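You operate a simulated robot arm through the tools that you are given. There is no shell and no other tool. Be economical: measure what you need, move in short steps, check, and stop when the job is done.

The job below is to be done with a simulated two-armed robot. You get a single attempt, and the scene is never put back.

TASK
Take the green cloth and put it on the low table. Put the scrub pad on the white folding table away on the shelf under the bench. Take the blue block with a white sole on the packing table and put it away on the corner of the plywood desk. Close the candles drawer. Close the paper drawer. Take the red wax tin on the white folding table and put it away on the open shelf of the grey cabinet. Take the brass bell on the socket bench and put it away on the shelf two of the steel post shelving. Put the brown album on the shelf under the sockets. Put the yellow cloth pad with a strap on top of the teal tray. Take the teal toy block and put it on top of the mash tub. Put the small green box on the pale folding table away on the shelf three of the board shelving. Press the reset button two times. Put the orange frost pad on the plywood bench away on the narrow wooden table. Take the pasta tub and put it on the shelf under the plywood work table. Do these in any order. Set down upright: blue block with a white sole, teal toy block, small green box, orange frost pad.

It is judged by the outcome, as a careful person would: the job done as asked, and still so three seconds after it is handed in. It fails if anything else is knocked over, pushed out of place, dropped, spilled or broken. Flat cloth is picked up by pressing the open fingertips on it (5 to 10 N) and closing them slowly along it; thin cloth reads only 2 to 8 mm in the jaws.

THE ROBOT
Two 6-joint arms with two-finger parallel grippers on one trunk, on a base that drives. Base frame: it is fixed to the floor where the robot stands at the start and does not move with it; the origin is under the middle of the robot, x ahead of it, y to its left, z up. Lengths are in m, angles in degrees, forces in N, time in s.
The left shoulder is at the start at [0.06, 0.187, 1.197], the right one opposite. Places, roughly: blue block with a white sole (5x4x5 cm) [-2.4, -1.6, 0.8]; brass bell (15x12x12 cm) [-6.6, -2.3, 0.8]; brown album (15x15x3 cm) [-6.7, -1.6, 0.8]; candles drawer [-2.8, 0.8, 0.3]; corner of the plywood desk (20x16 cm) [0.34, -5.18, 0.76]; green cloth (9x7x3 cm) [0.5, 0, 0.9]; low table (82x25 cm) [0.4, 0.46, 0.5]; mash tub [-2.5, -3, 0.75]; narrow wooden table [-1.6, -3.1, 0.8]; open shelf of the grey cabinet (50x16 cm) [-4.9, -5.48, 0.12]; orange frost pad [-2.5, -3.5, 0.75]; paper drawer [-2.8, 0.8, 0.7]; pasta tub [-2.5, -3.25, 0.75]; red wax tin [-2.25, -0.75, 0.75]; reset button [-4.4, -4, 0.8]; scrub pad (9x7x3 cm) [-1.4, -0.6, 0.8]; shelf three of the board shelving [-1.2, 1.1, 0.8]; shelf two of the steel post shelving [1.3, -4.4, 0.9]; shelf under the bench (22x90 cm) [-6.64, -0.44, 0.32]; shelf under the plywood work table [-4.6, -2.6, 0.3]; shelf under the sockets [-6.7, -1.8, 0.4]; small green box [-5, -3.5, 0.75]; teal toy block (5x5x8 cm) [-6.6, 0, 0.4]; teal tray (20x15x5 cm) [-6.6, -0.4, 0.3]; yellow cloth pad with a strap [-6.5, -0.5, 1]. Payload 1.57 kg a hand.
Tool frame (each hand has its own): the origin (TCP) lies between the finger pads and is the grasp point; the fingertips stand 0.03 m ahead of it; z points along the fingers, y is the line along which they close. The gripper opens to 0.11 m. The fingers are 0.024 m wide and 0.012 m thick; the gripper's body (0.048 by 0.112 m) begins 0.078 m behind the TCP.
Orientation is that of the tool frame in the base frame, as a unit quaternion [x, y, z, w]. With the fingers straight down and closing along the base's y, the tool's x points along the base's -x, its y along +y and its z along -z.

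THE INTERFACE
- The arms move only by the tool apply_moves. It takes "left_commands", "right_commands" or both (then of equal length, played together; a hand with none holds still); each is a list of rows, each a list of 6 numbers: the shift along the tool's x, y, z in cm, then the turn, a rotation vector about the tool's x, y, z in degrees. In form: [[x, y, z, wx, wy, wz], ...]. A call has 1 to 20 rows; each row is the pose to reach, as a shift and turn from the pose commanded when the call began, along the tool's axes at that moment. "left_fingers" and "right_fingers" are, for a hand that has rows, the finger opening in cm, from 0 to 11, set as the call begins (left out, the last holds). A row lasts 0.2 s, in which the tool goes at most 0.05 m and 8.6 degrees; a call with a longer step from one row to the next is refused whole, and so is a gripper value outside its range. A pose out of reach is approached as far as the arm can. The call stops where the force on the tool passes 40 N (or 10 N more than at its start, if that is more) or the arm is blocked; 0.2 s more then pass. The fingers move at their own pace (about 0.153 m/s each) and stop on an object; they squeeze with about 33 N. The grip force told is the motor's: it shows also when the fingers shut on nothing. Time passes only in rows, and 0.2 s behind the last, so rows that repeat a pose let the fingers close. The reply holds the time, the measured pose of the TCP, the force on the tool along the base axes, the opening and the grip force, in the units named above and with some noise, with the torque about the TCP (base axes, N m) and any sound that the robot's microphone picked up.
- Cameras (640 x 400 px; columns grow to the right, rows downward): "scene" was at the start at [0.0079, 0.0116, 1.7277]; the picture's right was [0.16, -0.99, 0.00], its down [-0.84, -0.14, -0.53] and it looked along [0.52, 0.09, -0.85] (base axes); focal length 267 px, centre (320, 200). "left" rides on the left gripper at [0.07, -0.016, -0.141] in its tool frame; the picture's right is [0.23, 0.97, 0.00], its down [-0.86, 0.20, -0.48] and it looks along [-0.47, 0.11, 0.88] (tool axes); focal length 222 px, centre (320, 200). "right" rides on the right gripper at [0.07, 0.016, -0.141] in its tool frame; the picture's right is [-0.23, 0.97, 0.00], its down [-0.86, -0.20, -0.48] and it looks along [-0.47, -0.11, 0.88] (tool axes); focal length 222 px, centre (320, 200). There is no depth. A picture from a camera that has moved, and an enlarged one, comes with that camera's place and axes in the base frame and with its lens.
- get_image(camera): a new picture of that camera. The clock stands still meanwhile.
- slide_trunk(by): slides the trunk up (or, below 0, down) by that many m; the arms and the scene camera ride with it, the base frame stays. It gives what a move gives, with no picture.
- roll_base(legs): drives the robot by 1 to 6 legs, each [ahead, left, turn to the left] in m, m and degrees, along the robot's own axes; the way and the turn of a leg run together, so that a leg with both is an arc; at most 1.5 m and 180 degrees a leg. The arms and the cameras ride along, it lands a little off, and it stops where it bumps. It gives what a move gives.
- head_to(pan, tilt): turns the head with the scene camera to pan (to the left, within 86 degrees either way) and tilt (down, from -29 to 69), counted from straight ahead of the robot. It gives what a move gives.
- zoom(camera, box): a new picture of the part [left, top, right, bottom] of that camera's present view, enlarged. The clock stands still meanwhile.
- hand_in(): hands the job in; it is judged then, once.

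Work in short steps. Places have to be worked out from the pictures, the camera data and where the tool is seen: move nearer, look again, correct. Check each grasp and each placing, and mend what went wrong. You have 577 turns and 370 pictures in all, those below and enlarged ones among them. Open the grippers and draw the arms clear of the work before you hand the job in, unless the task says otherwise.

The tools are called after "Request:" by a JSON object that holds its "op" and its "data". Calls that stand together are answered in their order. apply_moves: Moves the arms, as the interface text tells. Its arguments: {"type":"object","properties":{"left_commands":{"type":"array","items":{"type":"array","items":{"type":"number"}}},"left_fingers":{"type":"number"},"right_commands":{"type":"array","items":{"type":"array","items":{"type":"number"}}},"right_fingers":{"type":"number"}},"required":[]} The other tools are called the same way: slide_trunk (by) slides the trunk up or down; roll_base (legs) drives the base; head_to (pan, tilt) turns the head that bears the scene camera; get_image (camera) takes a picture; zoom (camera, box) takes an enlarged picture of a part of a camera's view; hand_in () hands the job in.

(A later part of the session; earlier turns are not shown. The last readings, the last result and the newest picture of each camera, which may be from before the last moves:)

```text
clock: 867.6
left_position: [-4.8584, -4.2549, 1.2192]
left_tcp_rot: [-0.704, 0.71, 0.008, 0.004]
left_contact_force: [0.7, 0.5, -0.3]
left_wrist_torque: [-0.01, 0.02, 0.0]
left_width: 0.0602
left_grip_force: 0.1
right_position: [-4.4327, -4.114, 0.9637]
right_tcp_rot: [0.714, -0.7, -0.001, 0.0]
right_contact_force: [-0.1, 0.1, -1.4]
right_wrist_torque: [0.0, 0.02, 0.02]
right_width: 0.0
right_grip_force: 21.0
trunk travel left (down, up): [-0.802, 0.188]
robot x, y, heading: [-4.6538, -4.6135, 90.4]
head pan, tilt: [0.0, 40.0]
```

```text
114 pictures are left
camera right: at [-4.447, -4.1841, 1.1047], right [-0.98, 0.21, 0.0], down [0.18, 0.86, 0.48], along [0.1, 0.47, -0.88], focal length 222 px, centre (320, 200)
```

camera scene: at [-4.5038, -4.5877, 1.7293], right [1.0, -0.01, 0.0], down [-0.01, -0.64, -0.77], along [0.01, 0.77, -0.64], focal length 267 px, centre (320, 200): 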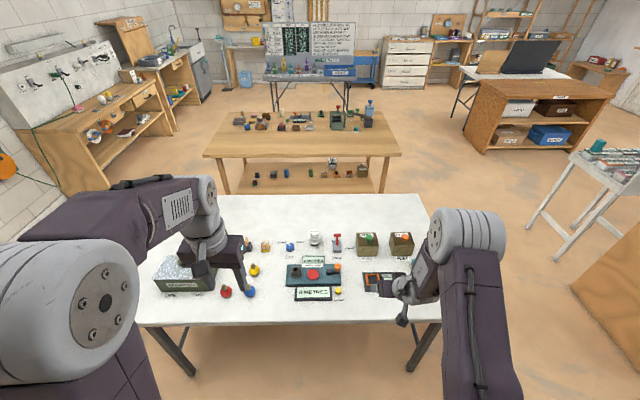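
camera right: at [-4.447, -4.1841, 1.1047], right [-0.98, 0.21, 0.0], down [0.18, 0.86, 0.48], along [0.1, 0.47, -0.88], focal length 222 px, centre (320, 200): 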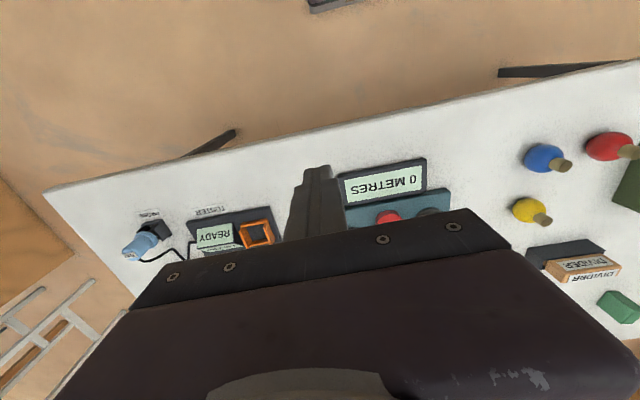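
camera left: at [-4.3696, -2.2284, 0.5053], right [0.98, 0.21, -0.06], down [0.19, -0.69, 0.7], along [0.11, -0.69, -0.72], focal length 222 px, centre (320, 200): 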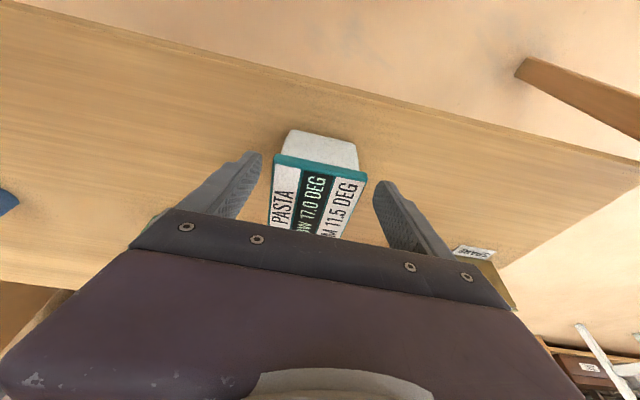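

The fingers hide the button from this angle; I go by coordinates: roll 8 cm ahead, arm 3.3 cm ahead, lower to just above and verify with the scene camera.

Request:
{"op": "roll_base", "data": {"legs": [[0.08, 0, 0]]}}

Request:
{"op": "slide_trunk", "data": {"by": -0.1}}

Request:
{"op": "apply_moves", "data": {"right_commands": [[-1.5, -0.4, 1, 0, 0, 0], [-3.1, -0.8, 2, 0, 0, 0], [-3.1, -0.8, 3.5, 0, 0, 0]]}}

Request:
{"op": "zoom", "data": {"camera": "scene", "box": [300, 230, 480, 350]}}

```text
clock: 868.6
left_position: [-4.8609, -4.1768, 1.221]
left_tcp_rot: [-0.703, 0.711, 0.009, 0.006]
left_contact_force: [-0.4, 0.1, 0.9]
left_wrist_torque: [0.0, 0.03, -0.03]
left_width: 0.0601
left_grip_force: 0.1
right_position: [-4.4344, -4.0353, 0.965]
right_tcp_rot: [0.714, -0.701, -0.002, -0.001]
right_contact_force: [-0.1, 0.7, -0.3]
right_wrist_torque: [0.04, -0.01, 0.01]
right_width: 0.0003
right_grip_force: 21.7
trunk travel left (down, up): [-0.802, 0.188]
robot x, y, heading: [-4.6574, -4.5292, 90.5]
head pan, tilt: [0.0, 40.0]
```

```text
clock: 870.0
left_position: [-4.8615, -4.1731, 1.1196]
left_tcp_rot: [-0.703, 0.711, 0.008, 0.005]
left_contact_force: [-0.4, -0.3, 0.3]
left_wrist_torque: [0.01, -0.05, 0.0]
left_width: 0.06
left_grip_force: 0.1
right_position: [-4.4344, -4.0331, 0.8634]
right_tcp_rot: [0.714, -0.7, -0.001, 0.0]
right_contact_force: [0.2, -0.5, 0.2]
right_wrist_torque: [-0.02, 0.01, 0.04]
right_width: 0.0001
right_grip_force: 21.5
trunk travel left (down, up): [-0.702, 0.288]
robot x, y, heading: [-4.6543, -4.5308, 90.5]
head pan, tilt: [0.0, 40.0]
```

```text
clock: 870.8
left_position: [-4.861, -4.1735, 1.1206]
left_tcp_rot: [-0.703, 0.711, 0.009, 0.005]
left_contact_force: [-0.5, 0.1, 0.2]
left_wrist_torque: [-0.02, -0.04, 0.01]
left_width: 0.0602
left_grip_force: 0.0
right_position: [-4.4266, -4.0009, 0.8285]
right_tcp_rot: [0.714, -0.701, -0.001, -0.001]
right_contact_force: [0.3, -0.1, 0.3]
right_wrist_torque: [0.01, 0.02, -0.01]
right_width: 0.0001
right_grip_force: 20.8
trunk travel left (down, up): [-0.702, 0.288]
robot x, y, heading: [-4.6542, -4.535, 90.4]
head pan, tilt: [0.0, 40.0]
```

```text
3.33 times, centred on (390, 290) of scene
camera zoom: at [-4.6541, -4.5059, 1.6294], right [1.0, 0.0, 0.0], down [0.0, -0.64, -0.77], along [0.0, 0.77, -0.64], focal length 891 px, centre (87, -100)
```

zoom: 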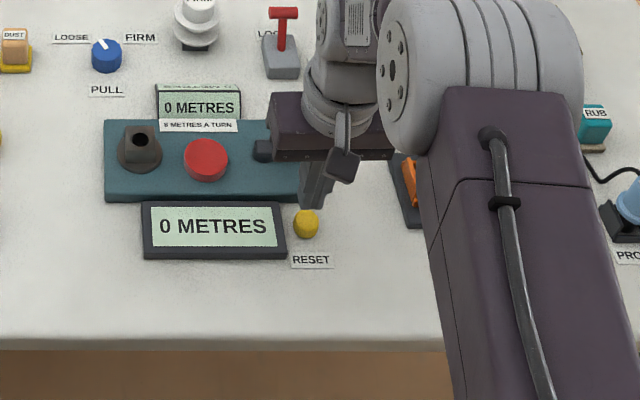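

Aligned over the yellow button. First press: descend slowly until it goes down.

Request:
{"op": "apply_moves", "data": {"right_commands": [[0, 0, 1, 0, 0, 0], [0, 0, 2, 0, 0, 0], [0, 0, 2.5, 0, 0, 0], [0, 0, 3, 0, 0, 0]]}}

```text
clock: 871.8
left_position: [-4.8615, -4.1736, 1.1194]
left_tcp_rot: [-0.703, 0.711, 0.008, 0.005]
left_contact_force: [0.2, 0.0, 0.5]
left_wrist_torque: [0.04, -0.02, 0.0]
left_width: 0.06
left_grip_force: 0.1
right_position: [-4.4276, -3.9997, 0.7991]
right_tcp_rot: [0.714, -0.7, 0.0, -0.001]
right_contact_force: [-0.6, 0.5, 0.1]
right_wrist_torque: [-0.04, 0.01, 0.0]
right_width: 0.0
right_grip_force: 21.8
trunk travel left (down, up): [-0.702, 0.288]
robot x, y, heading: [-4.6567, -4.5295, 90.0]
head pan, tilt: [0.0, 40.0]
```

Request:
{"op": "apply_moves", "data": {"right_commands": [[0, 0, 0.4, 0, 0, 0], [0, 0, 0.8, 0, 0, 0], [0, 0, 1.1, 0, 0, 0]]}}

Request:
{"op": "zoom", "data": {"camera": "scene", "box": [330, 260, 450, 340]}}

```text
clock: 872.6
left_position: [-4.8608, -4.1742, 1.1209]
left_tcp_rot: [-0.703, 0.711, 0.008, 0.004]
left_contact_force: [-0.2, -0.9, 0.0]
left_wrist_torque: [0.01, -0.02, 0.01]
left_width: 0.0599
left_grip_force: 0.1
right_position: [-4.4278, -4.0018, 0.7886]
right_tcp_rot: [0.714, -0.7, -0.001, -0.001]
right_contact_force: [1.4, -0.3, 0.6]
right_wrist_torque: [-0.04, -0.02, 0.01]
right_width: 0.0
right_grip_force: 21.1
trunk travel left (down, up): [-0.702, 0.288]
robot x, y, heading: [-4.6535, -4.5329, 90.5]
head pan, tilt: [0.0, 40.0]
heard: click
```

```text
5.00 times, centred on (390, 300) of scene
camera zoom: at [-4.6541, -4.5059, 1.6294], right [1.0, 0.0, 0.0], down [0.0, -0.64, -0.77], along [0.0, 0.77, -0.64], focal length 1337 px, centre (-30, -300)
```

zoom: 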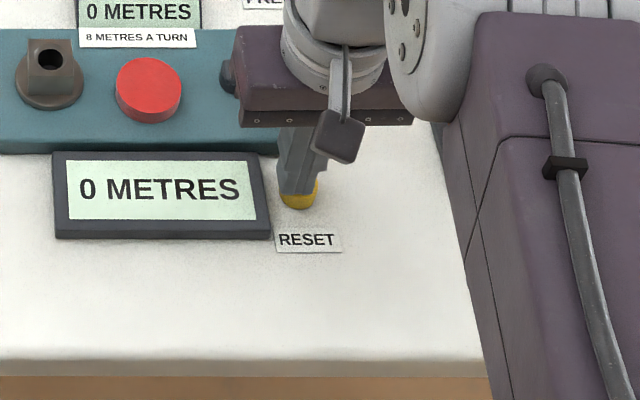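

A click was heard: first press. I lift 2.5 cm, pause, and press the same depth a second time.

Request:
{"op": "apply_moves", "data": {"right_commands": [[0, 0, -1.5, 0, 0, 0], [0, 0, -2.5, 0, 0, 0], [0, 0, -2.5, 0, 0, 0], [0, 0, -2.5, 0, 0, 0]]}}

Request:
{"op": "apply_moves", "data": {"right_commands": [[0, 0, 1, 0, 0, 0], [0, 0, 1.8, 0, 0, 0], [0, 0, 2.2, 0, 0, 0], [0, 0, 2.5, 0, 0, 0]]}}

```text
clock: 873.6
left_position: [-4.8606, -4.1732, 1.1209]
left_tcp_rot: [-0.704, 0.711, 0.008, 0.004]
left_contact_force: [0.3, -0.4, 0.9]
left_wrist_torque: [-0.03, 0.0, -0.03]
left_width: 0.06
left_grip_force: 0.0
right_position: [-4.4278, -4.0009, 0.8143]
right_tcp_rot: [0.714, -0.7, -0.001, -0.001]
right_contact_force: [0.4, 0.2, -0.3]
right_wrist_torque: [0.01, -0.01, -0.02]
right_width: 0.0003
right_grip_force: 21.0
trunk travel left (down, up): [-0.702, 0.288]
robot x, y, heading: [-4.6522, -4.534, 90.3]
head pan, tilt: [0.0, 40.0]
```

```text
clock: 874.6
left_position: [-4.8607, -4.1736, 1.1197]
left_tcp_rot: [-0.703, 0.711, 0.008, 0.005]
left_contact_force: [0.9, -0.4, 0.5]
left_wrist_torque: [-0.01, 0.0, 0.0]
left_width: 0.06
left_grip_force: 0.0
right_position: [-4.4273, -4.0014, 0.7885]
right_tcp_rot: [0.714, -0.7, -0.001, -0.001]
right_contact_force: [0.2, -0.7, 1.1]
right_wrist_torque: [-0.02, 0.0, -0.02]
right_width: 0.0
right_grip_force: 21.1
trunk travel left (down, up): [-0.702, 0.288]
robot x, y, heading: [-4.6506, -4.5314, 90.4]
head pan, tilt: [0.0, 40.0]
heard: click
```

Second click — the button has been pressed twice. I lift off, raise the trunk, and drive round to the table's west end for the small green box (≈ -5.03, -3.58).

Request:
{"op": "apply_moves", "data": {"right_commands": [[0, 0, -3, 0, 0, 0], [0, 0, -7, 0, 0, 0], [0, 0, -10, 0, 0, 0]]}}

Request:
{"op": "slide_trunk", "data": {"by": 0.15}}

Request:
{"op": "roll_base", "data": {"legs": [[-0.3, 0, 0], [0, 1.15, 0], [1.0, 0, 0], [0, 0, -90]]}}

Request:
{"op": "head_to", "data": {"pan": 10, "tilt": 42}}

Request:
{"op": "get_image", "data": {"camera": "scene"}}

```text
clock: 875.4
left_position: [-4.8607, -4.1745, 1.12]
left_tcp_rot: [-0.704, 0.71, 0.009, 0.004]
left_contact_force: [0.1, -0.4, 0.2]
left_wrist_torque: [0.01, -0.01, 0.01]
left_width: 0.06
left_grip_force: 0.1
right_position: [-4.429, -4.0005, 0.8915]
right_tcp_rot: [0.714, -0.7, 0.0, -0.002]
right_contact_force: [0.4, 0.5, -0.5]
right_wrist_torque: [-0.02, -0.03, 0.0]
right_width: 0.0
right_grip_force: 21.4
trunk travel left (down, up): [-0.702, 0.288]
robot x, y, heading: [-4.6555, -4.5292, 90.2]
head pan, tilt: [0.0, 40.0]
```

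```text
clock: 877.1
left_position: [-4.8604, -4.1737, 1.2705]
left_tcp_rot: [-0.703, 0.711, 0.008, 0.005]
left_contact_force: [0.5, 0.4, -0.3]
left_wrist_torque: [0.01, 0.01, 0.01]
left_width: 0.0599
left_grip_force: 0.0
right_position: [-4.4275, -3.9999, 1.0401]
right_tcp_rot: [0.714, -0.701, -0.001, -0.001]
right_contact_force: [-0.1, -0.1, -0.1]
right_wrist_torque: [-0.02, 0.02, 0.0]
right_width: 0.0
right_grip_force: 21.4
trunk travel left (down, up): [-0.852, 0.138]
robot x, y, heading: [-4.6522, -4.5318, 90.3]
head pan, tilt: [0.0, 40.0]
```

```text
clock: 893.2
left_position: [-5.4257, -3.6362, 1.27]
left_tcp_rot: [0.01, 1.0, 0.003, 0.009]
left_contact_force: [-0.9, -0.1, -0.3]
left_wrist_torque: [-0.02, 0.02, 0.02]
left_width: 0.0601
left_grip_force: 0.1
right_position: [-5.2551, -4.0711, 1.0407]
right_tcp_rot: [-0.004, 1.0, -0.001, 0.001]
right_contact_force: [-0.8, 0.3, 0.8]
right_wrist_torque: [-0.03, 0.02, -0.01]
right_width: 0.0
right_grip_force: 21.2
trunk travel left (down, up): [-0.852, 0.138]
robot x, y, heading: [-5.7862, -3.8408, -0.4]
head pan, tilt: [0.0, 40.0]
```

```text
clock: 893.9
left_position: [-5.4246, -3.6359, 1.2697]
left_tcp_rot: [0.011, 1.0, 0.003, 0.009]
left_contact_force: [0.1, -0.3, -0.1]
left_wrist_torque: [-0.01, -0.01, 0.03]
left_width: 0.0598
left_grip_force: 0.0
right_position: [-5.2568, -4.0715, 1.0396]
right_tcp_rot: [-0.004, 1.0, 0.0, 0.001]
right_contact_force: [0.1, -0.9, 0.2]
right_wrist_torque: [0.0, -0.01, -0.02]
right_width: 0.0
right_grip_force: 21.4
trunk travel left (down, up): [-0.852, 0.138]
robot x, y, heading: [-5.7833, -3.8419, -0.4]
head pan, tilt: [10.0, 42.0]
```

```text
111 pictures are left
camera scene: at [-5.7622, -3.8246, 1.7764], right [0.17, -0.99, 0.0], down [-0.66, -0.11, -0.74], along [0.73, 0.12, -0.67], focal length 267 px, centre (320, 200)
```

scene: 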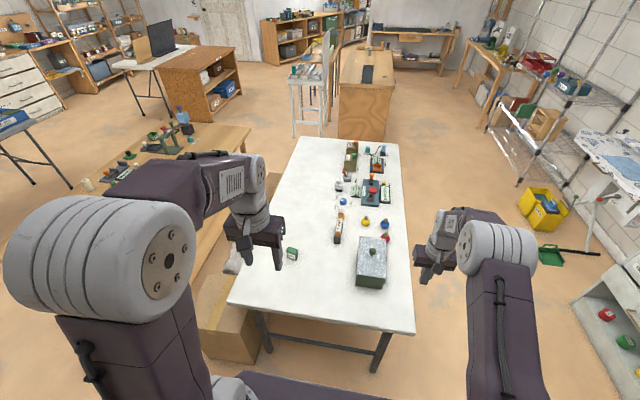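

Request:
{"op": "zoom", "data": {"camera": "scene", "box": [240, 225, 340, 285]}}

Request:
{"op": "get_image", "data": {"camera": "left"}}

```text
6.40 times, centred on (290, 255) of scene
camera zoom: at [-5.7622, -3.8246, 1.7764], right [0.17, -0.99, 0.0], down [-0.66, -0.11, -0.74], along [0.73, 0.12, -0.67], focal length 1712 px, centre (512, -152)
```

zoom: 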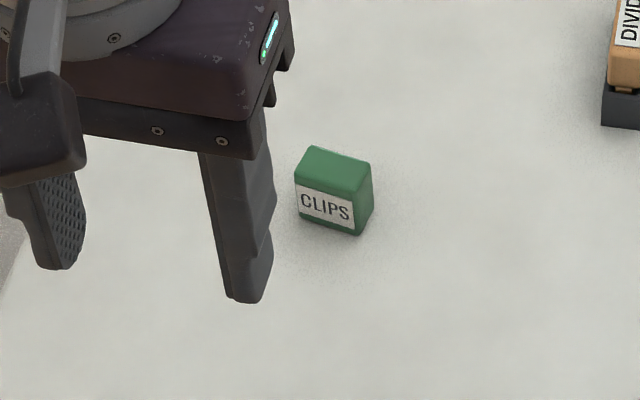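

```text
109 pictures are left
camera left: at [-5.4969, -3.6512, 1.4097], right [-0.21, 0.98, 0.0], down [0.85, 0.18, 0.49], along [0.48, 0.1, -0.87], focal length 222 px, centre (320, 200)
```

left: 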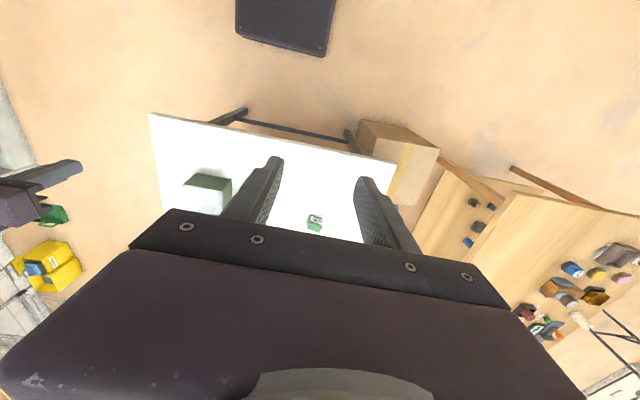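

CLIPS box at (-5.05, -3.578), upright. I raise and retract the right hand so it stays clear of the table, then approach.

Request:
{"op": "apply_moves", "data": {"right_commands": [[3, 0, -2, 0, 0, 0], [6, 0, -4, 0, 0, 0], [9, 0, -6, 0, 0, 0], [12, 0, -8, 0, 0, 0], [15, 0, -10, 0, 0, 0], [18, 0, -12, 0, 0, 0], [20, 0, -14, 0, 0, 0]], "left_commands": [[0, 1, 0, 0, 0, 0], [0, 2, 0, 0, 0, 0], [0, 3, 0, 0, 0, 0], [0, 4, 0, 0, 0, 0], [0, 5, 0, 0, 0, 0], [0, 5.7, 0, 0, 0, 0], [0, 5.7, 0, 0, 0, 0]], "left_fingers": 9}}

Request:
{"op": "roll_base", "data": {"legs": [[0.15, 0, 0]]}}

Request:
{"op": "slide_trunk", "data": {"by": -0.3}}

Request:
{"op": "apply_moves", "data": {"left_commands": [[-4, 0, 0, 0, 0, 0], [-8, 0, 0, 0, 0, 0], [-12, 0, 0, 0, 0, 0], [-16, 0, 0, 0, 0, 0], [-20, 0, 1, 0, 0, 0], [-22, 0, 3, 0, 0, 0]]}}

Request:
{"op": "get_image", "data": {"camera": "left"}}

```text
clock: 895.5
left_position: [-5.426, -3.5785, 1.2711]
left_tcp_rot: [0.009, 1.0, 0.002, 0.009]
left_contact_force: [-0.3, 0.4, 0.5]
left_wrist_torque: [-0.02, 0.01, -0.03]
left_width: 0.0899
left_grip_force: 0.0
right_position: [-5.4577, -4.0723, 1.1787]
right_tcp_rot: [-0.005, 1.0, -0.001, 0.002]
right_contact_force: [-0.4, 0.2, -0.1]
right_wrist_torque: [-0.01, -0.05, 0.02]
right_width: 0.0001
right_grip_force: 20.9
trunk travel left (down, up): [-0.852, 0.138]
robot x, y, heading: [-5.7834, -3.8403, -0.3]
head pan, tilt: [10.0, 42.0]
```

```text
clock: 896.9
left_position: [-5.2747, -3.5806, 1.2722]
left_tcp_rot: [0.011, 1.0, 0.003, 0.01]
left_contact_force: [0.2, -0.4, -0.3]
left_wrist_torque: [0.01, -0.02, 0.01]
left_width: 0.0898
left_grip_force: 0.2
right_position: [-5.3066, -4.0735, 1.1811]
right_tcp_rot: [-0.003, 1.0, -0.001, 0.002]
right_contact_force: [-1.0, -1.5, 0.1]
right_wrist_torque: [0.0, 0.03, -0.02]
right_width: 0.0
right_grip_force: 21.3
trunk travel left (down, up): [-0.852, 0.138]
robot x, y, heading: [-5.6336, -3.842, -0.6]
head pan, tilt: [10.0, 42.0]
```

```text
clock: 899.9
left_position: [-5.2735, -3.5805, 0.9705]
left_tcp_rot: [0.011, 1.0, 0.002, 0.009]
left_contact_force: [-0.1, -0.3, -0.4]
left_wrist_torque: [0.06, 0.02, -0.01]
left_width: 0.09
left_grip_force: 0.1
right_position: [-5.3052, -4.0735, 0.8782]
right_tcp_rot: [-0.003, 1.0, 0.0, 0.001]
right_contact_force: [0.2, 0.7, 0.7]
right_wrist_torque: [-0.01, 0.01, -0.01]
right_width: 0.0
right_grip_force: 21.2
trunk travel left (down, up): [-0.552, 0.438]
robot x, y, heading: [-5.6316, -3.8432, -0.5]
head pan, tilt: [10.0, 42.0]
```

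```text
clock: 901.3
left_position: [-5.0585, -3.587, 0.9434]
left_tcp_rot: [0.012, 1.0, 0.003, 0.008]
left_contact_force: [0.0, -0.2, -0.3]
left_wrist_torque: [0.0, -0.02, 0.0]
left_width: 0.09
left_grip_force: 0.0
left hand out of reach, approached as far as the arm can: row 6
right_position: [-5.3042, -4.0727, 0.8791]
right_tcp_rot: [-0.003, 1.0, -0.002, 0.001]
right_contact_force: [0.5, -0.7, 1.1]
right_wrist_torque: [0.01, -0.01, 0.0]
right_width: 0.0
right_grip_force: 21.6
trunk travel left (down, up): [-0.552, 0.438]
robot x, y, heading: [-5.6315, -3.8404, -0.3]
head pan, tilt: [10.0, 42.0]
```

```text
108 pictures are left
camera left: at [-5.1292, -3.6012, 1.0829], right [-0.21, 0.98, 0.0], down [0.85, 0.18, 0.49], along [0.48, 0.1, -0.87], focal length 222 px, centre (320, 200)
```

left: 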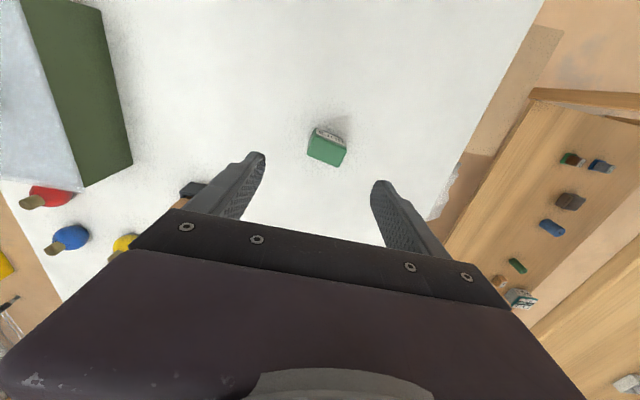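

Box centre ≈ (-5.045, -3.575). I roll 4 cm ahead, correct, and descend.

Request:
{"op": "roll_base", "data": {"legs": [[0.035, 0, 0]]}}

Request:
{"op": "apply_moves", "data": {"left_commands": [[1, 1, 3, 0, 0, 0], [2.2, 1.2, 6, 0, 0, 0], [2.2, 1.2, 9, 0, 0, 0]]}}

Request:
{"op": "get_image", "data": {"camera": "left"}}

```text
clock: 902.1
left_position: [-5.0227, -3.5866, 0.9442]
left_tcp_rot: [0.011, 1.0, 0.003, 0.009]
left_contact_force: [-0.3, 0.4, -0.3]
left_wrist_torque: [0.04, 0.02, 0.0]
left_width: 0.09
left_grip_force: 0.1
right_position: [-5.2696, -4.0739, 0.8789]
right_tcp_rot: [-0.003, 1.0, 0.0, 0.001]
right_contact_force: [0.1, -0.2, 0.4]
right_wrist_torque: [0.02, 0.02, -0.03]
right_width: 0.0
right_grip_force: 21.5
trunk travel left (down, up): [-0.552, 0.438]
robot x, y, heading: [-5.5979, -3.843, -0.5]
head pan, tilt: [10.0, 42.0]
```

```text
clock: 902.9
left_position: [-5.0443, -3.5733, 0.8536]
left_tcp_rot: [0.012, 1.0, 0.003, 0.009]
left_contact_force: [-0.6, 0.6, 0.0]
left_wrist_torque: [-0.01, -0.01, -0.02]
left_width: 0.09
left_grip_force: 0.2
right_position: [-5.2692, -4.0731, 0.8789]
right_tcp_rot: [-0.004, 1.0, -0.001, 0.001]
right_contact_force: [-0.1, -0.8, -0.2]
right_wrist_torque: [-0.03, -0.02, 0.02]
right_width: 0.0003
right_grip_force: 21.2
trunk travel left (down, up): [-0.552, 0.438]
robot x, y, heading: [-5.6008, -3.8416, -0.3]
head pan, tilt: [10.0, 42.0]
```

```text
107 pictures are left
camera left: at [-5.116, -3.588, 0.993], right [-0.2, 0.98, 0.0], down [0.85, 0.18, 0.49], along [0.48, 0.1, -0.87], focal length 222 px, centre (320, 200)
```

left: 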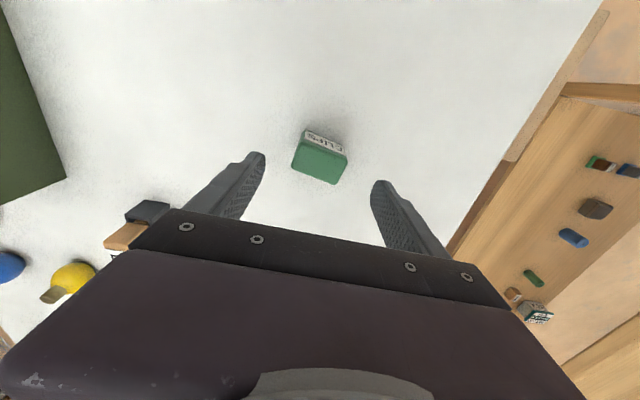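

Aligned. I descend 7.5 cm and close.

Request:
{"op": "apply_moves", "data": {"left_commands": [[0, 0, 3, 0, 0, 0], [0, 0, 5.5, 0, 0, 0], [0, 0, 6.8, 0, 0, 0], [0, 0, 7.4, 0, 0, 0]]}}

Request:
{"op": "apply_moves", "data": {"left_commands": [[0, 0, 0, 0, 0, 0], [0, 0, 0, 0, 0, 0], [0, 0, 0, 0, 0, 0]], "left_fingers": 2}}

Request:
{"op": "apply_moves", "data": {"left_commands": [[0, 0, -2, 0, 0, 0], [0, 0, -5, 0, 0, 0], [0, 0, -9, 0, 0, 0], [0, 0, -11, 0, 0, 0]]}}

Request:
{"op": "get_image", "data": {"camera": "left"}}

```text
clock: 903.9
left_position: [-5.0402, -3.5723, 0.7801]
left_tcp_rot: [0.011, 1.0, 0.002, 0.008]
left_contact_force: [-0.6, -0.5, 0.5]
left_wrist_torque: [-0.01, -0.02, 0.06]
left_width: 0.0898
left_grip_force: 0.0
right_position: [-5.2703, -4.0742, 0.8801]
right_tcp_rot: [-0.003, 1.0, -0.001, 0.001]
right_contact_force: [-1.2, 0.0, 0.4]
right_wrist_torque: [0.02, -0.02, 0.0]
right_width: 0.0001
right_grip_force: 21.3
trunk travel left (down, up): [-0.552, 0.438]
robot x, y, heading: [-5.6002, -3.8415, -0.4]
head pan, tilt: [10.0, 42.0]
```

```text
clock: 904.7
left_position: [-5.0415, -3.572, 0.7798]
left_tcp_rot: [0.011, 1.0, 0.002, 0.008]
left_contact_force: [0.8, -0.6, 0.4]
left_wrist_torque: [0.0, -0.01, -0.01]
left_width: 0.0493
left_grip_force: 33.5
right_position: [-5.2694, -4.0739, 0.8783]
right_tcp_rot: [-0.004, 1.0, 0.0, 0.001]
right_contact_force: [0.3, -0.2, -0.3]
right_wrist_torque: [0.03, 0.01, 0.02]
right_width: 0.0
right_grip_force: 21.6
trunk travel left (down, up): [-0.552, 0.438]
robot x, y, heading: [-5.6002, -3.8368, -0.5]
head pan, tilt: [10.0, 42.0]
```

```text
clock: 905.7
left_position: [-5.0446, -3.5731, 0.8899]
left_tcp_rot: [0.011, 1.0, 0.003, 0.008]
left_contact_force: [0.1, -0.1, 0.0]
left_wrist_torque: [0.01, 0.01, -0.01]
left_width: 0.0493
left_grip_force: 32.9
right_position: [-5.269, -4.0727, 0.8803]
right_tcp_rot: [-0.004, 1.0, 0.0, 0.0]
right_contact_force: [0.1, 0.5, -0.8]
right_wrist_torque: [0.0, -0.01, -0.03]
right_width: 0.0
right_grip_force: 21.4
trunk travel left (down, up): [-0.552, 0.438]
robot x, y, heading: [-5.6021, -3.8358, -0.7]
head pan, tilt: [10.0, 42.0]
```

```text
106 pictures are left
camera left: at [-5.116, -3.589, 1.029], right [-0.2, 0.98, 0.0], down [0.85, 0.18, 0.49], along [0.48, 0.1, -0.87], focal length 222 px, centre (320, 200)
```

left: 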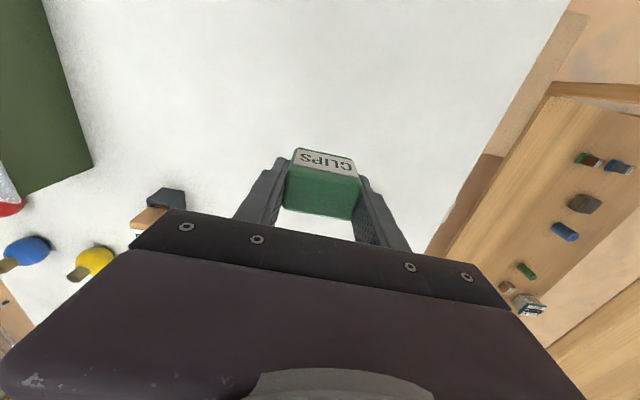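

The green CLIPS box is held. I raise the trunk and drive the long way round: north along x ≈ -5.85, then east along y ≈ 0.2 to the board shelving.

Request:
{"op": "slide_trunk", "data": {"by": 0.3}}

Request:
{"op": "roll_base", "data": {"legs": [[-0.25, 0, 0], [0, 0, 90], [1.5, 0, 0], [1.5, 0, 0], [1.05, 0, 0]]}}

Request:
{"op": "roll_base", "data": {"legs": [[0, 0, -90]]}}

Request:
{"op": "head_to", "data": {"pan": 0, "tilt": 20}}

Request:
{"op": "get_image", "data": {"camera": "scene"}}

```text
clock: 908.7
left_position: [-5.0437, -3.5744, 1.19]
left_tcp_rot: [0.011, 1.0, 0.002, 0.009]
left_contact_force: [-0.9, 0.6, -1.1]
left_wrist_torque: [0.02, 0.03, -0.01]
left_width: 0.049
left_grip_force: 32.8
right_position: [-5.2698, -4.0737, 1.1787]
right_tcp_rot: [-0.003, 1.0, -0.001, 0.001]
right_contact_force: [-0.8, 1.0, 0.1]
right_wrist_torque: [0.0, 0.0, 0.0]
right_width: 0.0
right_grip_force: 21.6
trunk travel left (down, up): [-0.852, 0.138]
robot x, y, heading: [-5.5979, -3.8399, -0.6]
head pan, tilt: [10.0, 42.0]
```

```text
clock: 933.3
left_position: [-6.0996, 0.7442, 1.1886]
left_tcp_rot: [-0.697, 0.717, 0.007, 0.005]
left_contact_force: [-0.5, 0.0, -0.4]
left_wrist_torque: [0.03, 0.03, 0.0]
left_width: 0.0491
left_grip_force: 32.8
right_position: [-5.5999, 0.5148, 1.1786]
right_tcp_rot: [-0.707, 0.707, 0.0, 0.001]
right_contact_force: [0.1, 0.3, 0.1]
right_wrist_torque: [0.05, 0.0, -0.02]
right_width: 0.0
right_grip_force: 21.8
trunk travel left (down, up): [-0.852, 0.138]
robot x, y, heading: [-5.8362, 0.1875, 89.2]
head pan, tilt: [10.0, 42.0]
```

```text
clock: 937.5
left_position: [-5.2796, 0.4547, 1.1901]
left_tcp_rot: [0.012, 1.0, 0.003, 0.008]
left_contact_force: [0.1, -0.2, 0.5]
left_wrist_torque: [0.03, -0.02, -0.02]
left_width: 0.0492
left_grip_force: 33.0
right_position: [-5.5077, -0.0448, 1.1798]
right_tcp_rot: [-0.002, 1.0, -0.001, 0.0]
right_contact_force: [-0.2, -0.6, 0.0]
right_wrist_torque: [0.0, 0.01, -0.01]
right_width: 0.0
right_grip_force: 21.4
trunk travel left (down, up): [-0.852, 0.138]
robot x, y, heading: [-5.8349, 0.1897, -0.7]
head pan, tilt: [10.0, 42.0]
```

```text
clock: 938.4
left_position: [-5.2803, 0.4545, 1.1893]
left_tcp_rot: [0.013, 1.0, 0.003, 0.009]
left_contact_force: [0.4, 0.0, -0.1]
left_wrist_torque: [0.01, -0.05, -0.06]
left_width: 0.0491
left_grip_force: 32.7
right_position: [-5.5063, -0.044, 1.1799]
right_tcp_rot: [-0.003, 1.0, -0.001, 0.001]
right_contact_force: [0.8, 0.3, -0.1]
right_wrist_torque: [-0.02, 0.0, 0.0]
right_width: 0.0
right_grip_force: 21.1
trunk travel left (down, up): [-0.852, 0.138]
robot x, y, heading: [-5.8331, 0.1906, -0.8]
head pan, tilt: [0.0, 20.0]
```

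```text
105 pictures are left
camera scene: at [-5.8021, 0.1883, 1.8107], right [-0.01, -1.0, 0.0], down [-0.34, 0.0, -0.94], along [0.94, -0.01, -0.34], focal length 267 px, centre (320, 200)
```

scene: 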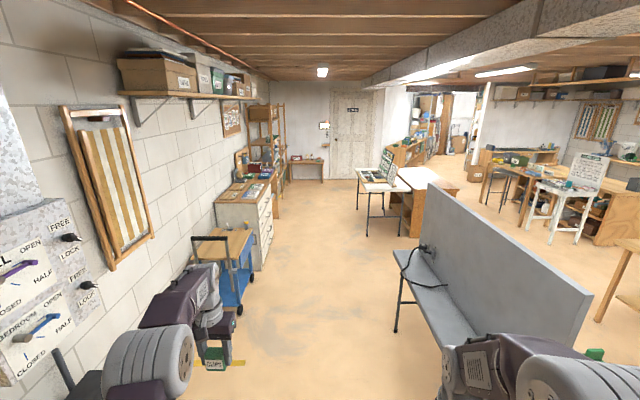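

Clear corridor. I drive east about 4.4 m.

Request:
{"op": "roll_base", "data": {"legs": [[1.45, -0.1, 0.8], [1.5, 0, 0], [1.45, 0, 0], [0, 0, 90]]}}

Request:
{"op": "head_to", "data": {"pan": 0, "tilt": 35}}

Request:
{"op": "get_image", "data": {"camera": "scene"}}

```text
clock: 963.1
left_position: [-1.8145, 0.7209, 1.1885]
left_tcp_rot: [0.731, -0.682, -0.008, -0.004]
left_contact_force: [-0.2, -0.7, 0.0]
left_wrist_torque: [0.01, 0.0, 0.03]
left_width: 0.0488
left_grip_force: 33.4
right_position: [-1.2979, 0.5406, 1.179]
right_tcp_rot: [0.741, -0.672, -0.001, -0.001]
right_contact_force: [-0.8, 0.2, 0.5]
right_wrist_torque: [0.0, -0.01, 0.03]
right_width: 0.0
right_grip_force: 21.1
trunk travel left (down, up): [-0.852, 0.138]
robot x, y, heading: [-1.4997, 0.1944, 94.7]
head pan, tilt: [0.0, 20.0]
```

```text
clock: 963.9
left_position: [-1.8152, 0.7196, 1.1892]
left_tcp_rot: [0.731, -0.682, -0.008, -0.005]
left_contact_force: [0.4, 0.5, -0.4]
left_wrist_torque: [-0.01, -0.03, 0.03]
left_width: 0.0492
left_grip_force: 33.0
right_position: [-1.2975, 0.5404, 1.1795]
right_tcp_rot: [0.741, -0.672, 0.0, -0.002]
right_contact_force: [-0.3, 0.2, -0.6]
right_wrist_torque: [-0.02, 0.01, -0.02]
right_width: 0.0
right_grip_force: 21.5
trunk travel left (down, up): [-0.852, 0.138]
robot x, y, heading: [-1.4984, 0.1951, 94.7]
head pan, tilt: [0.0, 35.0]
```

```text
104 pictures are left
camera scene: at [-1.5019, 0.2208, 1.787], right [1.0, 0.08, 0.0], down [0.05, -0.57, -0.82], along [-0.07, 0.82, -0.57], focal length 267 px, centre (320, 200)
```

scene: 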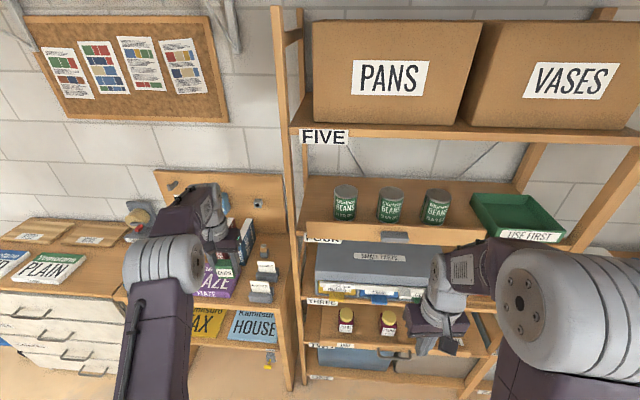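

Shelf THREE (label) holds the grey SMALL PARTS box; I need its free part. I strafe right and look there.

Request:
{"op": "roll_base", "data": {"legs": [[-0.1, -0.5, -4.7]]}}

Request:
{"op": "head_to", "data": {"pan": 5, "tilt": 40}}

Request:
{"op": "get_image", "data": {"camera": "scene"}}

```text
clock: 966.8
left_position: [-1.2816, 0.6631, 1.187]
left_tcp_rot: [-0.706, 0.708, 0.007, 0.004]
left_contact_force: [-0.8, 0.2, -0.3]
left_wrist_torque: [0.01, -0.04, -0.02]
left_width: 0.0491
left_grip_force: 33.2
right_position: [-0.7776, 0.4489, 1.1793]
right_tcp_rot: [0.717, -0.697, 0.001, -0.002]
right_contact_force: [0.5, -0.8, -0.2]
right_wrist_torque: [0.01, -0.03, -0.02]
right_width: 0.0
right_grip_force: 21.2
trunk travel left (down, up): [-0.852, 0.138]
robot x, y, heading: [-1.0003, 0.114, 90.7]
head pan, tilt: [0.0, 35.0]
```

```text
clock: 967.5
left_position: [-1.2816, 0.6636, 1.188]
left_tcp_rot: [-0.706, 0.708, 0.007, 0.004]
left_contact_force: [-0.2, 0.2, 0.0]
left_wrist_torque: [0.02, 0.01, 0.0]
left_width: 0.049
left_grip_force: 33.0
right_position: [-0.7757, 0.4474, 1.1794]
right_tcp_rot: [0.717, -0.697, 0.0, -0.001]
right_contact_force: [-0.3, 0.7, 0.1]
right_wrist_torque: [0.02, 0.02, 0.0]
right_width: 0.0
right_grip_force: 21.3
trunk travel left (down, up): [-0.852, 0.138]
robot x, y, heading: [-0.9996, 0.1136, 90.8]
head pan, tilt: [5.0, 40.0]
```

```text
103 pictures are left
camera scene: at [-1.01, 0.14, 1.7794], right [1.0, 0.1, 0.0], down [0.06, -0.64, -0.77], along [-0.08, 0.76, -0.64], focal length 267 px, centre (320, 200)
```

scene: 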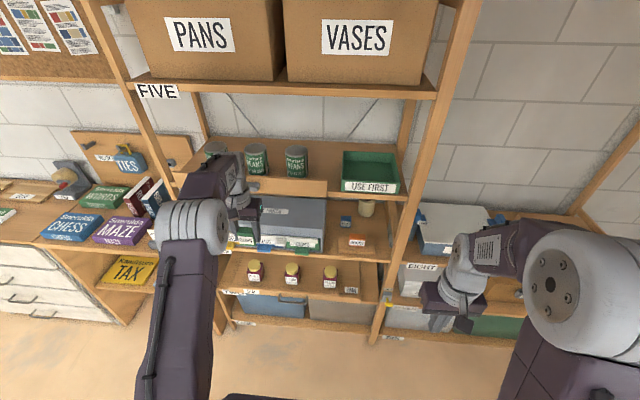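

Request:
{"op": "zoom", "data": {"camera": "scene", "box": [190, 130, 430, 310]}}

```text
2.22 times, centred on (310, 220) of scene
camera zoom: at [-1.01, 0.14, 1.7794], right [1.0, 0.1, 0.0], down [0.06, -0.64, -0.77], along [-0.08, 0.76, -0.64], focal length 594 px, centre (342, 156)
```

zoom: 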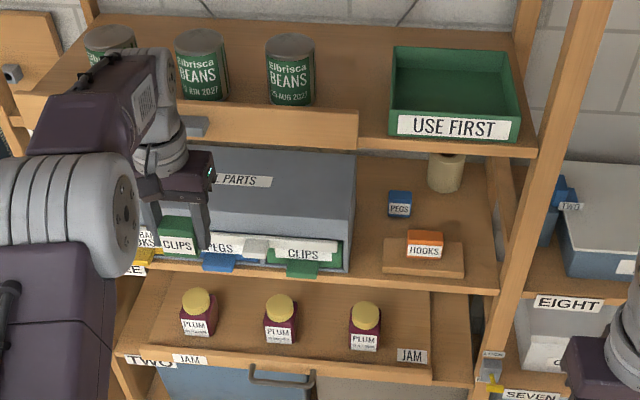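

Shelf three's right part holds PEGS, HOOKS and a roll; free spot about (-0.885, 1.07). The gap below shelf four is ~33 cm, so I'll enter with a 30° tilt and let the box pivot flat on the shelf. I position the robot and trunk.

Request:
{"op": "roll_base", "data": {"legs": [[0, -0.33, -0.8]]}}

Request:
{"op": "slide_trunk", "data": {"by": -0.38}}

Request:
{"op": "apply_moves", "data": {"left_commands": [[0, -1, -2, 0, -6, 0], [0, -2, -4, 0, -12, 0], [0, -3, -6, 0, -18, 0], [0, -4, -8.5, 0, -24, 0], [0, -5, -11, 0, -30, 0], [0, -6, -13, 0, -30, 0]]}}

Request:
{"op": "get_image", "data": {"camera": "scene"}}

Request:
{"op": "get_image", "data": {"camera": "left"}}

```text
clock: 969.6
left_position: [-0.9472, 0.6684, 1.1887]
left_tcp_rot: [-0.702, 0.712, 0.008, 0.005]
left_contact_force: [0.2, -0.2, -0.6]
left_wrist_torque: [0.0, -0.06, 0.01]
left_width: 0.0491
left_grip_force: 32.9
right_position: [-0.4454, 0.4463, 1.1802]
right_tcp_rot: [0.712, -0.702, 0.0, -0.002]
right_contact_force: [-0.5, 0.4, -0.4]
right_wrist_torque: [0.01, -0.03, -0.01]
right_width: 0.0
right_grip_force: 21.3
trunk travel left (down, up): [-0.852, 0.138]
robot x, y, heading: [-0.6722, 0.1137, 90.3]
head pan, tilt: [5.0, 40.0]
```

```text
clock: 973.3
left_position: [-0.9449, 0.6674, 0.8085]
left_tcp_rot: [-0.702, 0.712, 0.008, 0.004]
left_contact_force: [0.6, 0.1, -1.2]
left_wrist_torque: [0.0, 0.01, 0.01]
left_width: 0.0492
left_grip_force: 32.9
right_position: [-0.444, 0.4468, 0.7996]
right_tcp_rot: [0.712, -0.702, 0.0, -0.002]
right_contact_force: [-0.4, -0.1, 0.2]
right_wrist_torque: [0.04, -0.02, 0.01]
right_width: 0.0001
right_grip_force: 21.1
trunk travel left (down, up): [-0.472, 0.518]
robot x, y, heading: [-0.6731, 0.1163, 90.0]
head pan, tilt: [5.0, 40.0]
```

```text
clock: 974.7
left_position: [-0.885, 0.6666, 0.9368]
left_tcp_rot: [-0.676, 0.686, 0.19, 0.189]
left_contact_force: [-0.2, -1.0, -0.7]
left_wrist_torque: [0.0, -0.05, 0.0]
left_width: 0.0494
left_grip_force: 32.8
right_position: [-0.4417, 0.4466, 0.7984]
right_tcp_rot: [0.712, -0.702, -0.001, 0.0]
right_contact_force: [0.3, -0.2, 0.2]
right_wrist_torque: [-0.01, -0.02, -0.02]
right_width: 0.0
right_grip_force: 21.5
trunk travel left (down, up): [-0.472, 0.518]
robot x, y, heading: [-0.6744, 0.117, 89.8]
head pan, tilt: [5.0, 40.0]
```

```text
101 pictures are left
camera scene: at [-0.681, 0.1418, 1.3993], right [1.0, 0.09, 0.0], down [0.06, -0.64, -0.77], along [-0.07, 0.76, -0.64], focal length 267 px, centre (320, 200)
```

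scene: 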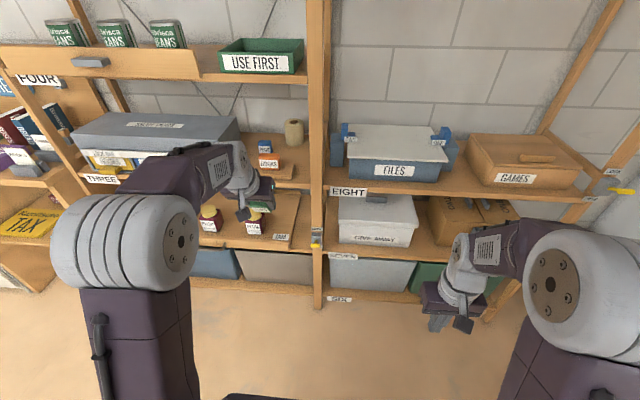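

```text
100 pictures are left
camera left: at [-0.8698, 0.5332, 1.0217], right [-0.98, -0.18, -0.11], down [-0.19, 0.49, 0.85], along [-0.1, 0.85, -0.51], focal length 222 px, centre (320, 200)
```

left: 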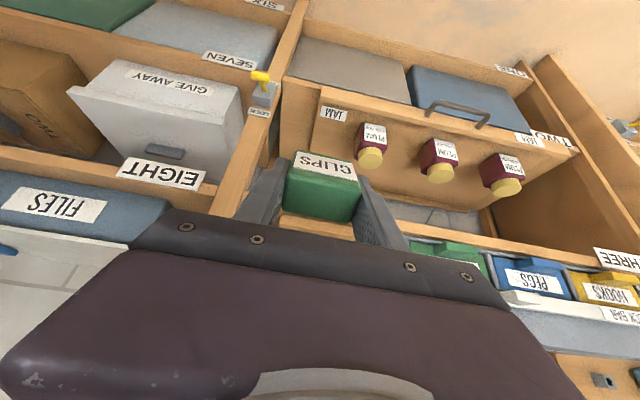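

Request:
{"op": "zoom", "data": {"camera": "scene", "box": [200, 60, 340, 230]}}

```text
2.35 times, centred on (270, 145) of scene
camera zoom: at [-0.681, 0.1418, 1.3993], right [1.0, 0.09, 0.0], down [0.06, -0.64, -0.77], along [-0.07, 0.76, -0.64], focal length 629 px, centre (438, 329)
```

zoom: 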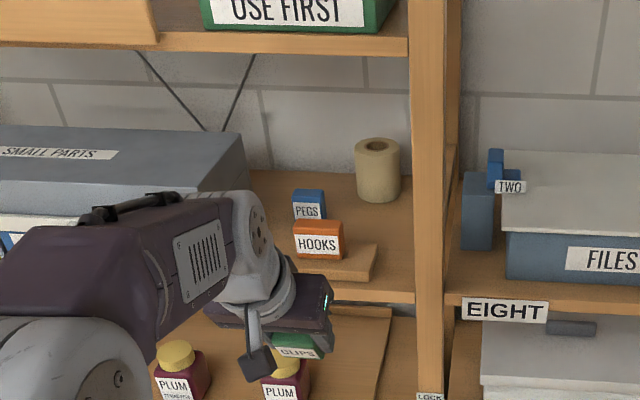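

Refined: shelf three's surface is z ≈ 0.87, front y ≈ 0.855; HOOKS right edge x ≈ -0.89, PEGS right edge -0.958, roll at y ≈ 1.13. Target (-0.872, 1.01), entering above HOOKS (z 0.93). I raise to TCP ≈ 0.985 with 45° tilt and roll in.

Request:
{"op": "apply_moves", "data": {"left_commands": [[-0.8, -0.5, -1.5, 0, -5, 0], [-1.6, -1, -3, 0, -10, 0], [-2.5, -1.2, -4.4, 0, -15, 0], [-2.5, -1.2, -4.4, 0, -15, 0]]}}

Request:
{"op": "roll_base", "data": {"legs": [[0.2, 0, 0]]}}

Request:
{"op": "get_image", "data": {"camera": "left"}}

Request:
{"op": "get_image", "data": {"camera": "scene"}}

```text
clock: 975.7
left_position: [-0.8743, 0.6652, 0.9875]
left_tcp_rot: [-0.645, 0.657, 0.276, 0.277]
left_contact_force: [0.4, -0.7, -0.8]
left_wrist_torque: [-0.01, -0.01, -0.02]
left_width: 0.0493
left_grip_force: 32.6
right_position: [-0.4429, 0.4474, 0.7991]
right_tcp_rot: [0.711, -0.703, 0.0, -0.002]
right_contact_force: [0.2, -0.3, -0.4]
right_wrist_torque: [0.0, 0.0, 0.04]
right_width: 0.0
right_grip_force: 21.3
trunk travel left (down, up): [-0.472, 0.518]
robot x, y, heading: [-0.675, 0.1144, 90.0]
head pan, tilt: [5.0, 40.0]
```

```text
clock: 977.3
left_position: [-0.8727, 0.8627, 0.9879]
left_tcp_rot: [-0.645, 0.657, 0.276, 0.276]
left_contact_force: [-0.1, 0.1, -1.1]
left_wrist_torque: [0.0, 0.01, 0.03]
left_width: 0.0493
left_grip_force: 32.8
right_position: [-0.4432, 0.6444, 0.7992]
right_tcp_rot: [0.712, -0.702, 0.001, -0.001]
right_contact_force: [0.3, 0.1, 0.6]
right_wrist_torque: [-0.02, -0.01, -0.03]
right_width: 0.0001
right_grip_force: 21.9
trunk travel left (down, up): [-0.472, 0.518]
robot x, y, heading: [-0.6717, 0.315, 89.8]
head pan, tilt: [5.0, 40.0]
```

```text
98 pictures are left
camera left: at [-0.8583, 0.7131, 1.0355], right [-0.98, -0.14, -0.16], down [-0.19, 0.25, 0.95], along [-0.1, 0.96, -0.28], focal length 222 px, centre (320, 200)
```

left: 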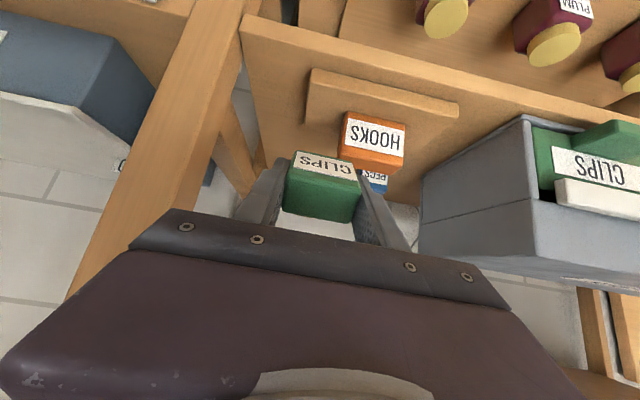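

```text
97 pictures are left
camera scene: at [-0.681, 0.3408, 1.3993], right [1.0, 0.09, 0.0], down [0.06, -0.64, -0.77], along [-0.07, 0.76, -0.64], focal length 267 px, centre (320, 200)
```

scene: 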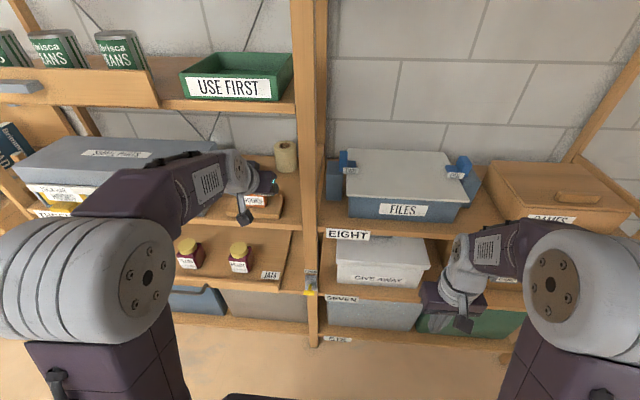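

HOOKS' edge is at x ≈ -0.889. I shift the hand 2.7 cm to the right so it passes beside HOOKS, then roll in further.

Request:
{"op": "apply_moves", "data": {"left_commands": [[0, -1.5, 0, 0, 0, 0], [0, -2.6, 0, 0, 0, 0], [0, -2.6, 0, 0, 0, 0]]}}

Request:
{"op": "roll_base", "data": {"legs": [[0.14, 0, 0]]}}

Request:
{"op": "get_image", "data": {"camera": "left"}}

Request:
{"op": "zoom", "data": {"camera": "scene", "box": [160, 60, 360, 260]}}

```text
clock: 978.1
left_position: [-0.8465, 0.8615, 0.9873]
left_tcp_rot: [-0.645, 0.657, 0.276, 0.277]
left_contact_force: [-0.3, 0.6, -0.4]
left_wrist_torque: [0.02, 0.0, 0.02]
left_width: 0.0495
left_grip_force: 33.0
right_position: [-0.443, 0.6443, 0.7978]
right_tcp_rot: [0.711, -0.703, 0.0, -0.002]
right_contact_force: [1.1, -0.2, -0.1]
right_wrist_torque: [0.01, 0.0, 0.01]
right_width: 0.0002
right_grip_force: 20.7
trunk travel left (down, up): [-0.472, 0.518]
robot x, y, heading: [-0.675, 0.3171, 89.9]
head pan, tilt: [5.0, 40.0]
```

```text
clock: 979.4
left_position: [-0.8486, 1.0005, 0.9876]
left_tcp_rot: [-0.647, 0.656, 0.275, 0.275]
left_contact_force: [-0.9, 0.4, -0.6]
left_wrist_torque: [-0.06, 0.02, 0.02]
left_width: 0.0492
left_grip_force: 32.5
right_position: [-0.4434, 0.7836, 0.7991]
right_tcp_rot: [0.713, -0.701, 0.0, 0.0]
right_contact_force: [0.5, 0.8, 0.5]
right_wrist_torque: [0.03, 0.05, 0.0]
right_width: 0.0001
right_grip_force: 21.6
trunk travel left (down, up): [-0.472, 0.518]
robot x, y, heading: [-0.6742, 0.4551, 90.2]
head pan, tilt: [5.0, 40.0]
```

```text
96 pictures are left
camera left: at [-0.8333, 0.8502, 1.0351], right [-0.98, -0.15, -0.16], down [-0.19, 0.25, 0.95], along [-0.1, 0.96, -0.28], focal length 222 px, centre (320, 200)
```

left: 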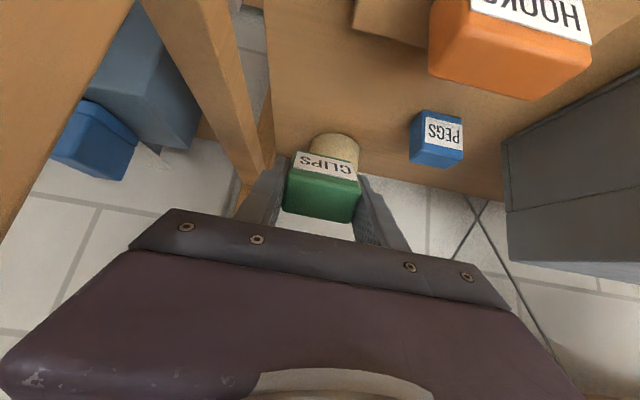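

```text
2.00 times, centred on (260, 160) of scene
camera zoom: at [-0.681, 0.4795, 1.3993], right [1.0, 0.09, 0.0], down [0.06, -0.64, -0.77], along [-0.07, 0.76, -0.64], focal length 535 px, centre (440, 280)
```

zoom: 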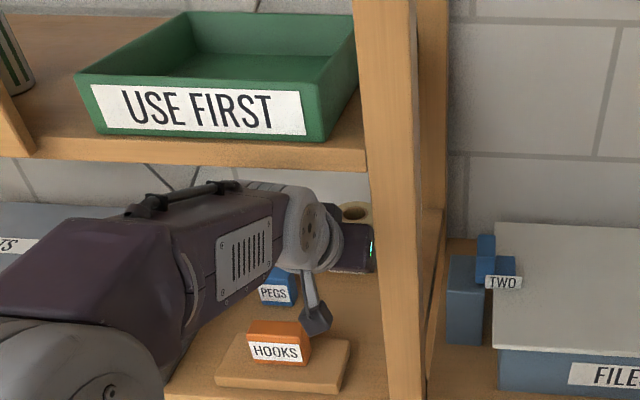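

Inside, past HOOKS, with the roll 7 cm beyond. I descend, reduce the tilt to 30°, and continue to contact.

Request:
{"op": "apply_moves", "data": {"left_commands": [[1.1, 0, 1.1, 0, 0, 0], [2.2, 0, 2.2, 0, 0, 0], [3.3, 0, 3.3, 0, 0, 0], [3.3, 0, 3.3, 0, 5, 0], [3.3, 0, 3.3, 0, 10, 0], [3.3, 0, 3.3, 0, 15, 0]]}}

Request:
{"op": "get_image", "data": {"camera": "left"}}

```text
clock: 980.8
left_position: [-0.8483, 0.9887, 0.9326]
left_tcp_rot: [-0.678, 0.688, 0.184, 0.182]
left_contact_force: [-0.4, 0.6, -0.4]
left_wrist_torque: [-0.03, 0.0, -0.01]
left_width: 0.0491
left_grip_force: 32.7
right_position: [-0.4444, 0.7779, 0.7985]
right_tcp_rot: [0.713, -0.701, -0.002, -0.003]
right_contact_force: [0.5, 0.0, 0.1]
right_wrist_torque: [0.04, 0.02, 0.03]
right_width: 0.0002
right_grip_force: 21.1
trunk travel left (down, up): [-0.472, 0.518]
robot x, y, heading: [-0.6752, 0.4527, 90.2]
head pan, tilt: [5.0, 40.0]
```

```text
94 pictures are left
camera left: at [-0.8332, 0.859, 1.0202], right [-0.98, -0.18, -0.11], down [-0.19, 0.5, 0.84], along [-0.1, 0.84, -0.53], focal length 222 px, centre (320, 200)
```

left: 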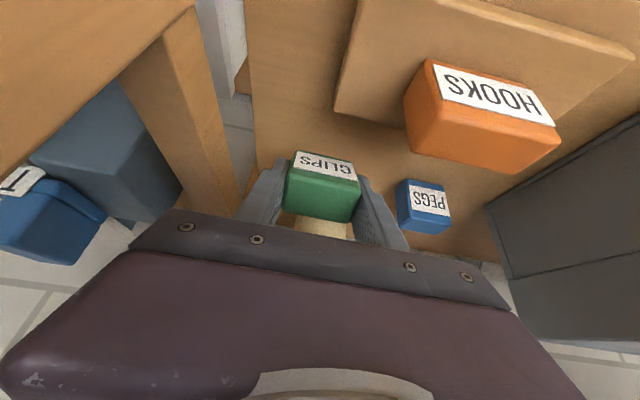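

Good. I lower in small steps until it presses flat on the shelf.

Request:
{"op": "apply_moves", "data": {"left_commands": [[0.5, 0, 0.9, 0, 0, 0], [0.9, 0, 1.5, 0, 0, 0], [1.1, 0, 2, 0, 0, 0], [1.4, 0, 2.4, 0, 0, 0], [1.6, 0, 2.8, 0, 0, 0], [1.9, 0, 3.2, 0, 0, 0], [2.1, 0, 3.6, 0, 0, 0]]}}

Request:
{"op": "get_image", "data": {"camera": "left"}}

```text
clock: 982.4
left_position: [-0.8502, 1.0013, 0.9006]
left_tcp_rot: [-0.677, 0.686, 0.19, 0.188]
left_contact_force: [0.2, 1.0, -0.3]
left_wrist_torque: [0.02, 0.01, -0.04]
left_width: 0.0492
left_grip_force: 33.5
right_position: [-0.4435, 0.7826, 0.8002]
right_tcp_rot: [0.713, -0.701, 0.0, -0.001]
right_contact_force: [-0.4, -1.1, -0.1]
right_wrist_torque: [0.02, 0.04, 0.01]
right_width: 0.0
right_grip_force: 21.4
trunk travel left (down, up): [-0.472, 0.518]
robot x, y, heading: [-0.671, 0.4548, 89.9]
head pan, tilt: [5.0, 40.0]
```

```text
93 pictures are left
camera left: at [-0.834, 0.868, 0.9848], right [-0.98, -0.18, -0.11], down [-0.19, 0.49, 0.85], along [-0.1, 0.85, -0.51], focal length 222 px, centre (320, 200)
```

left: 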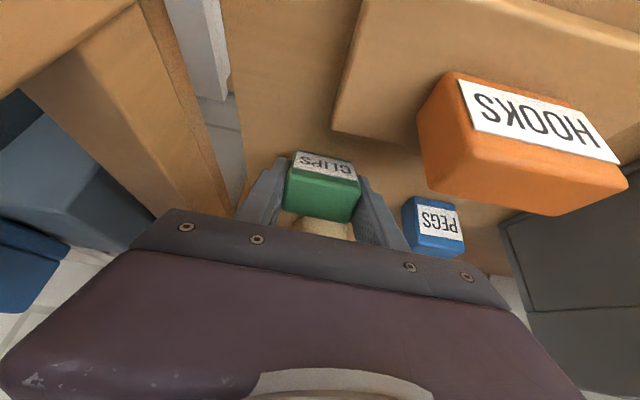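

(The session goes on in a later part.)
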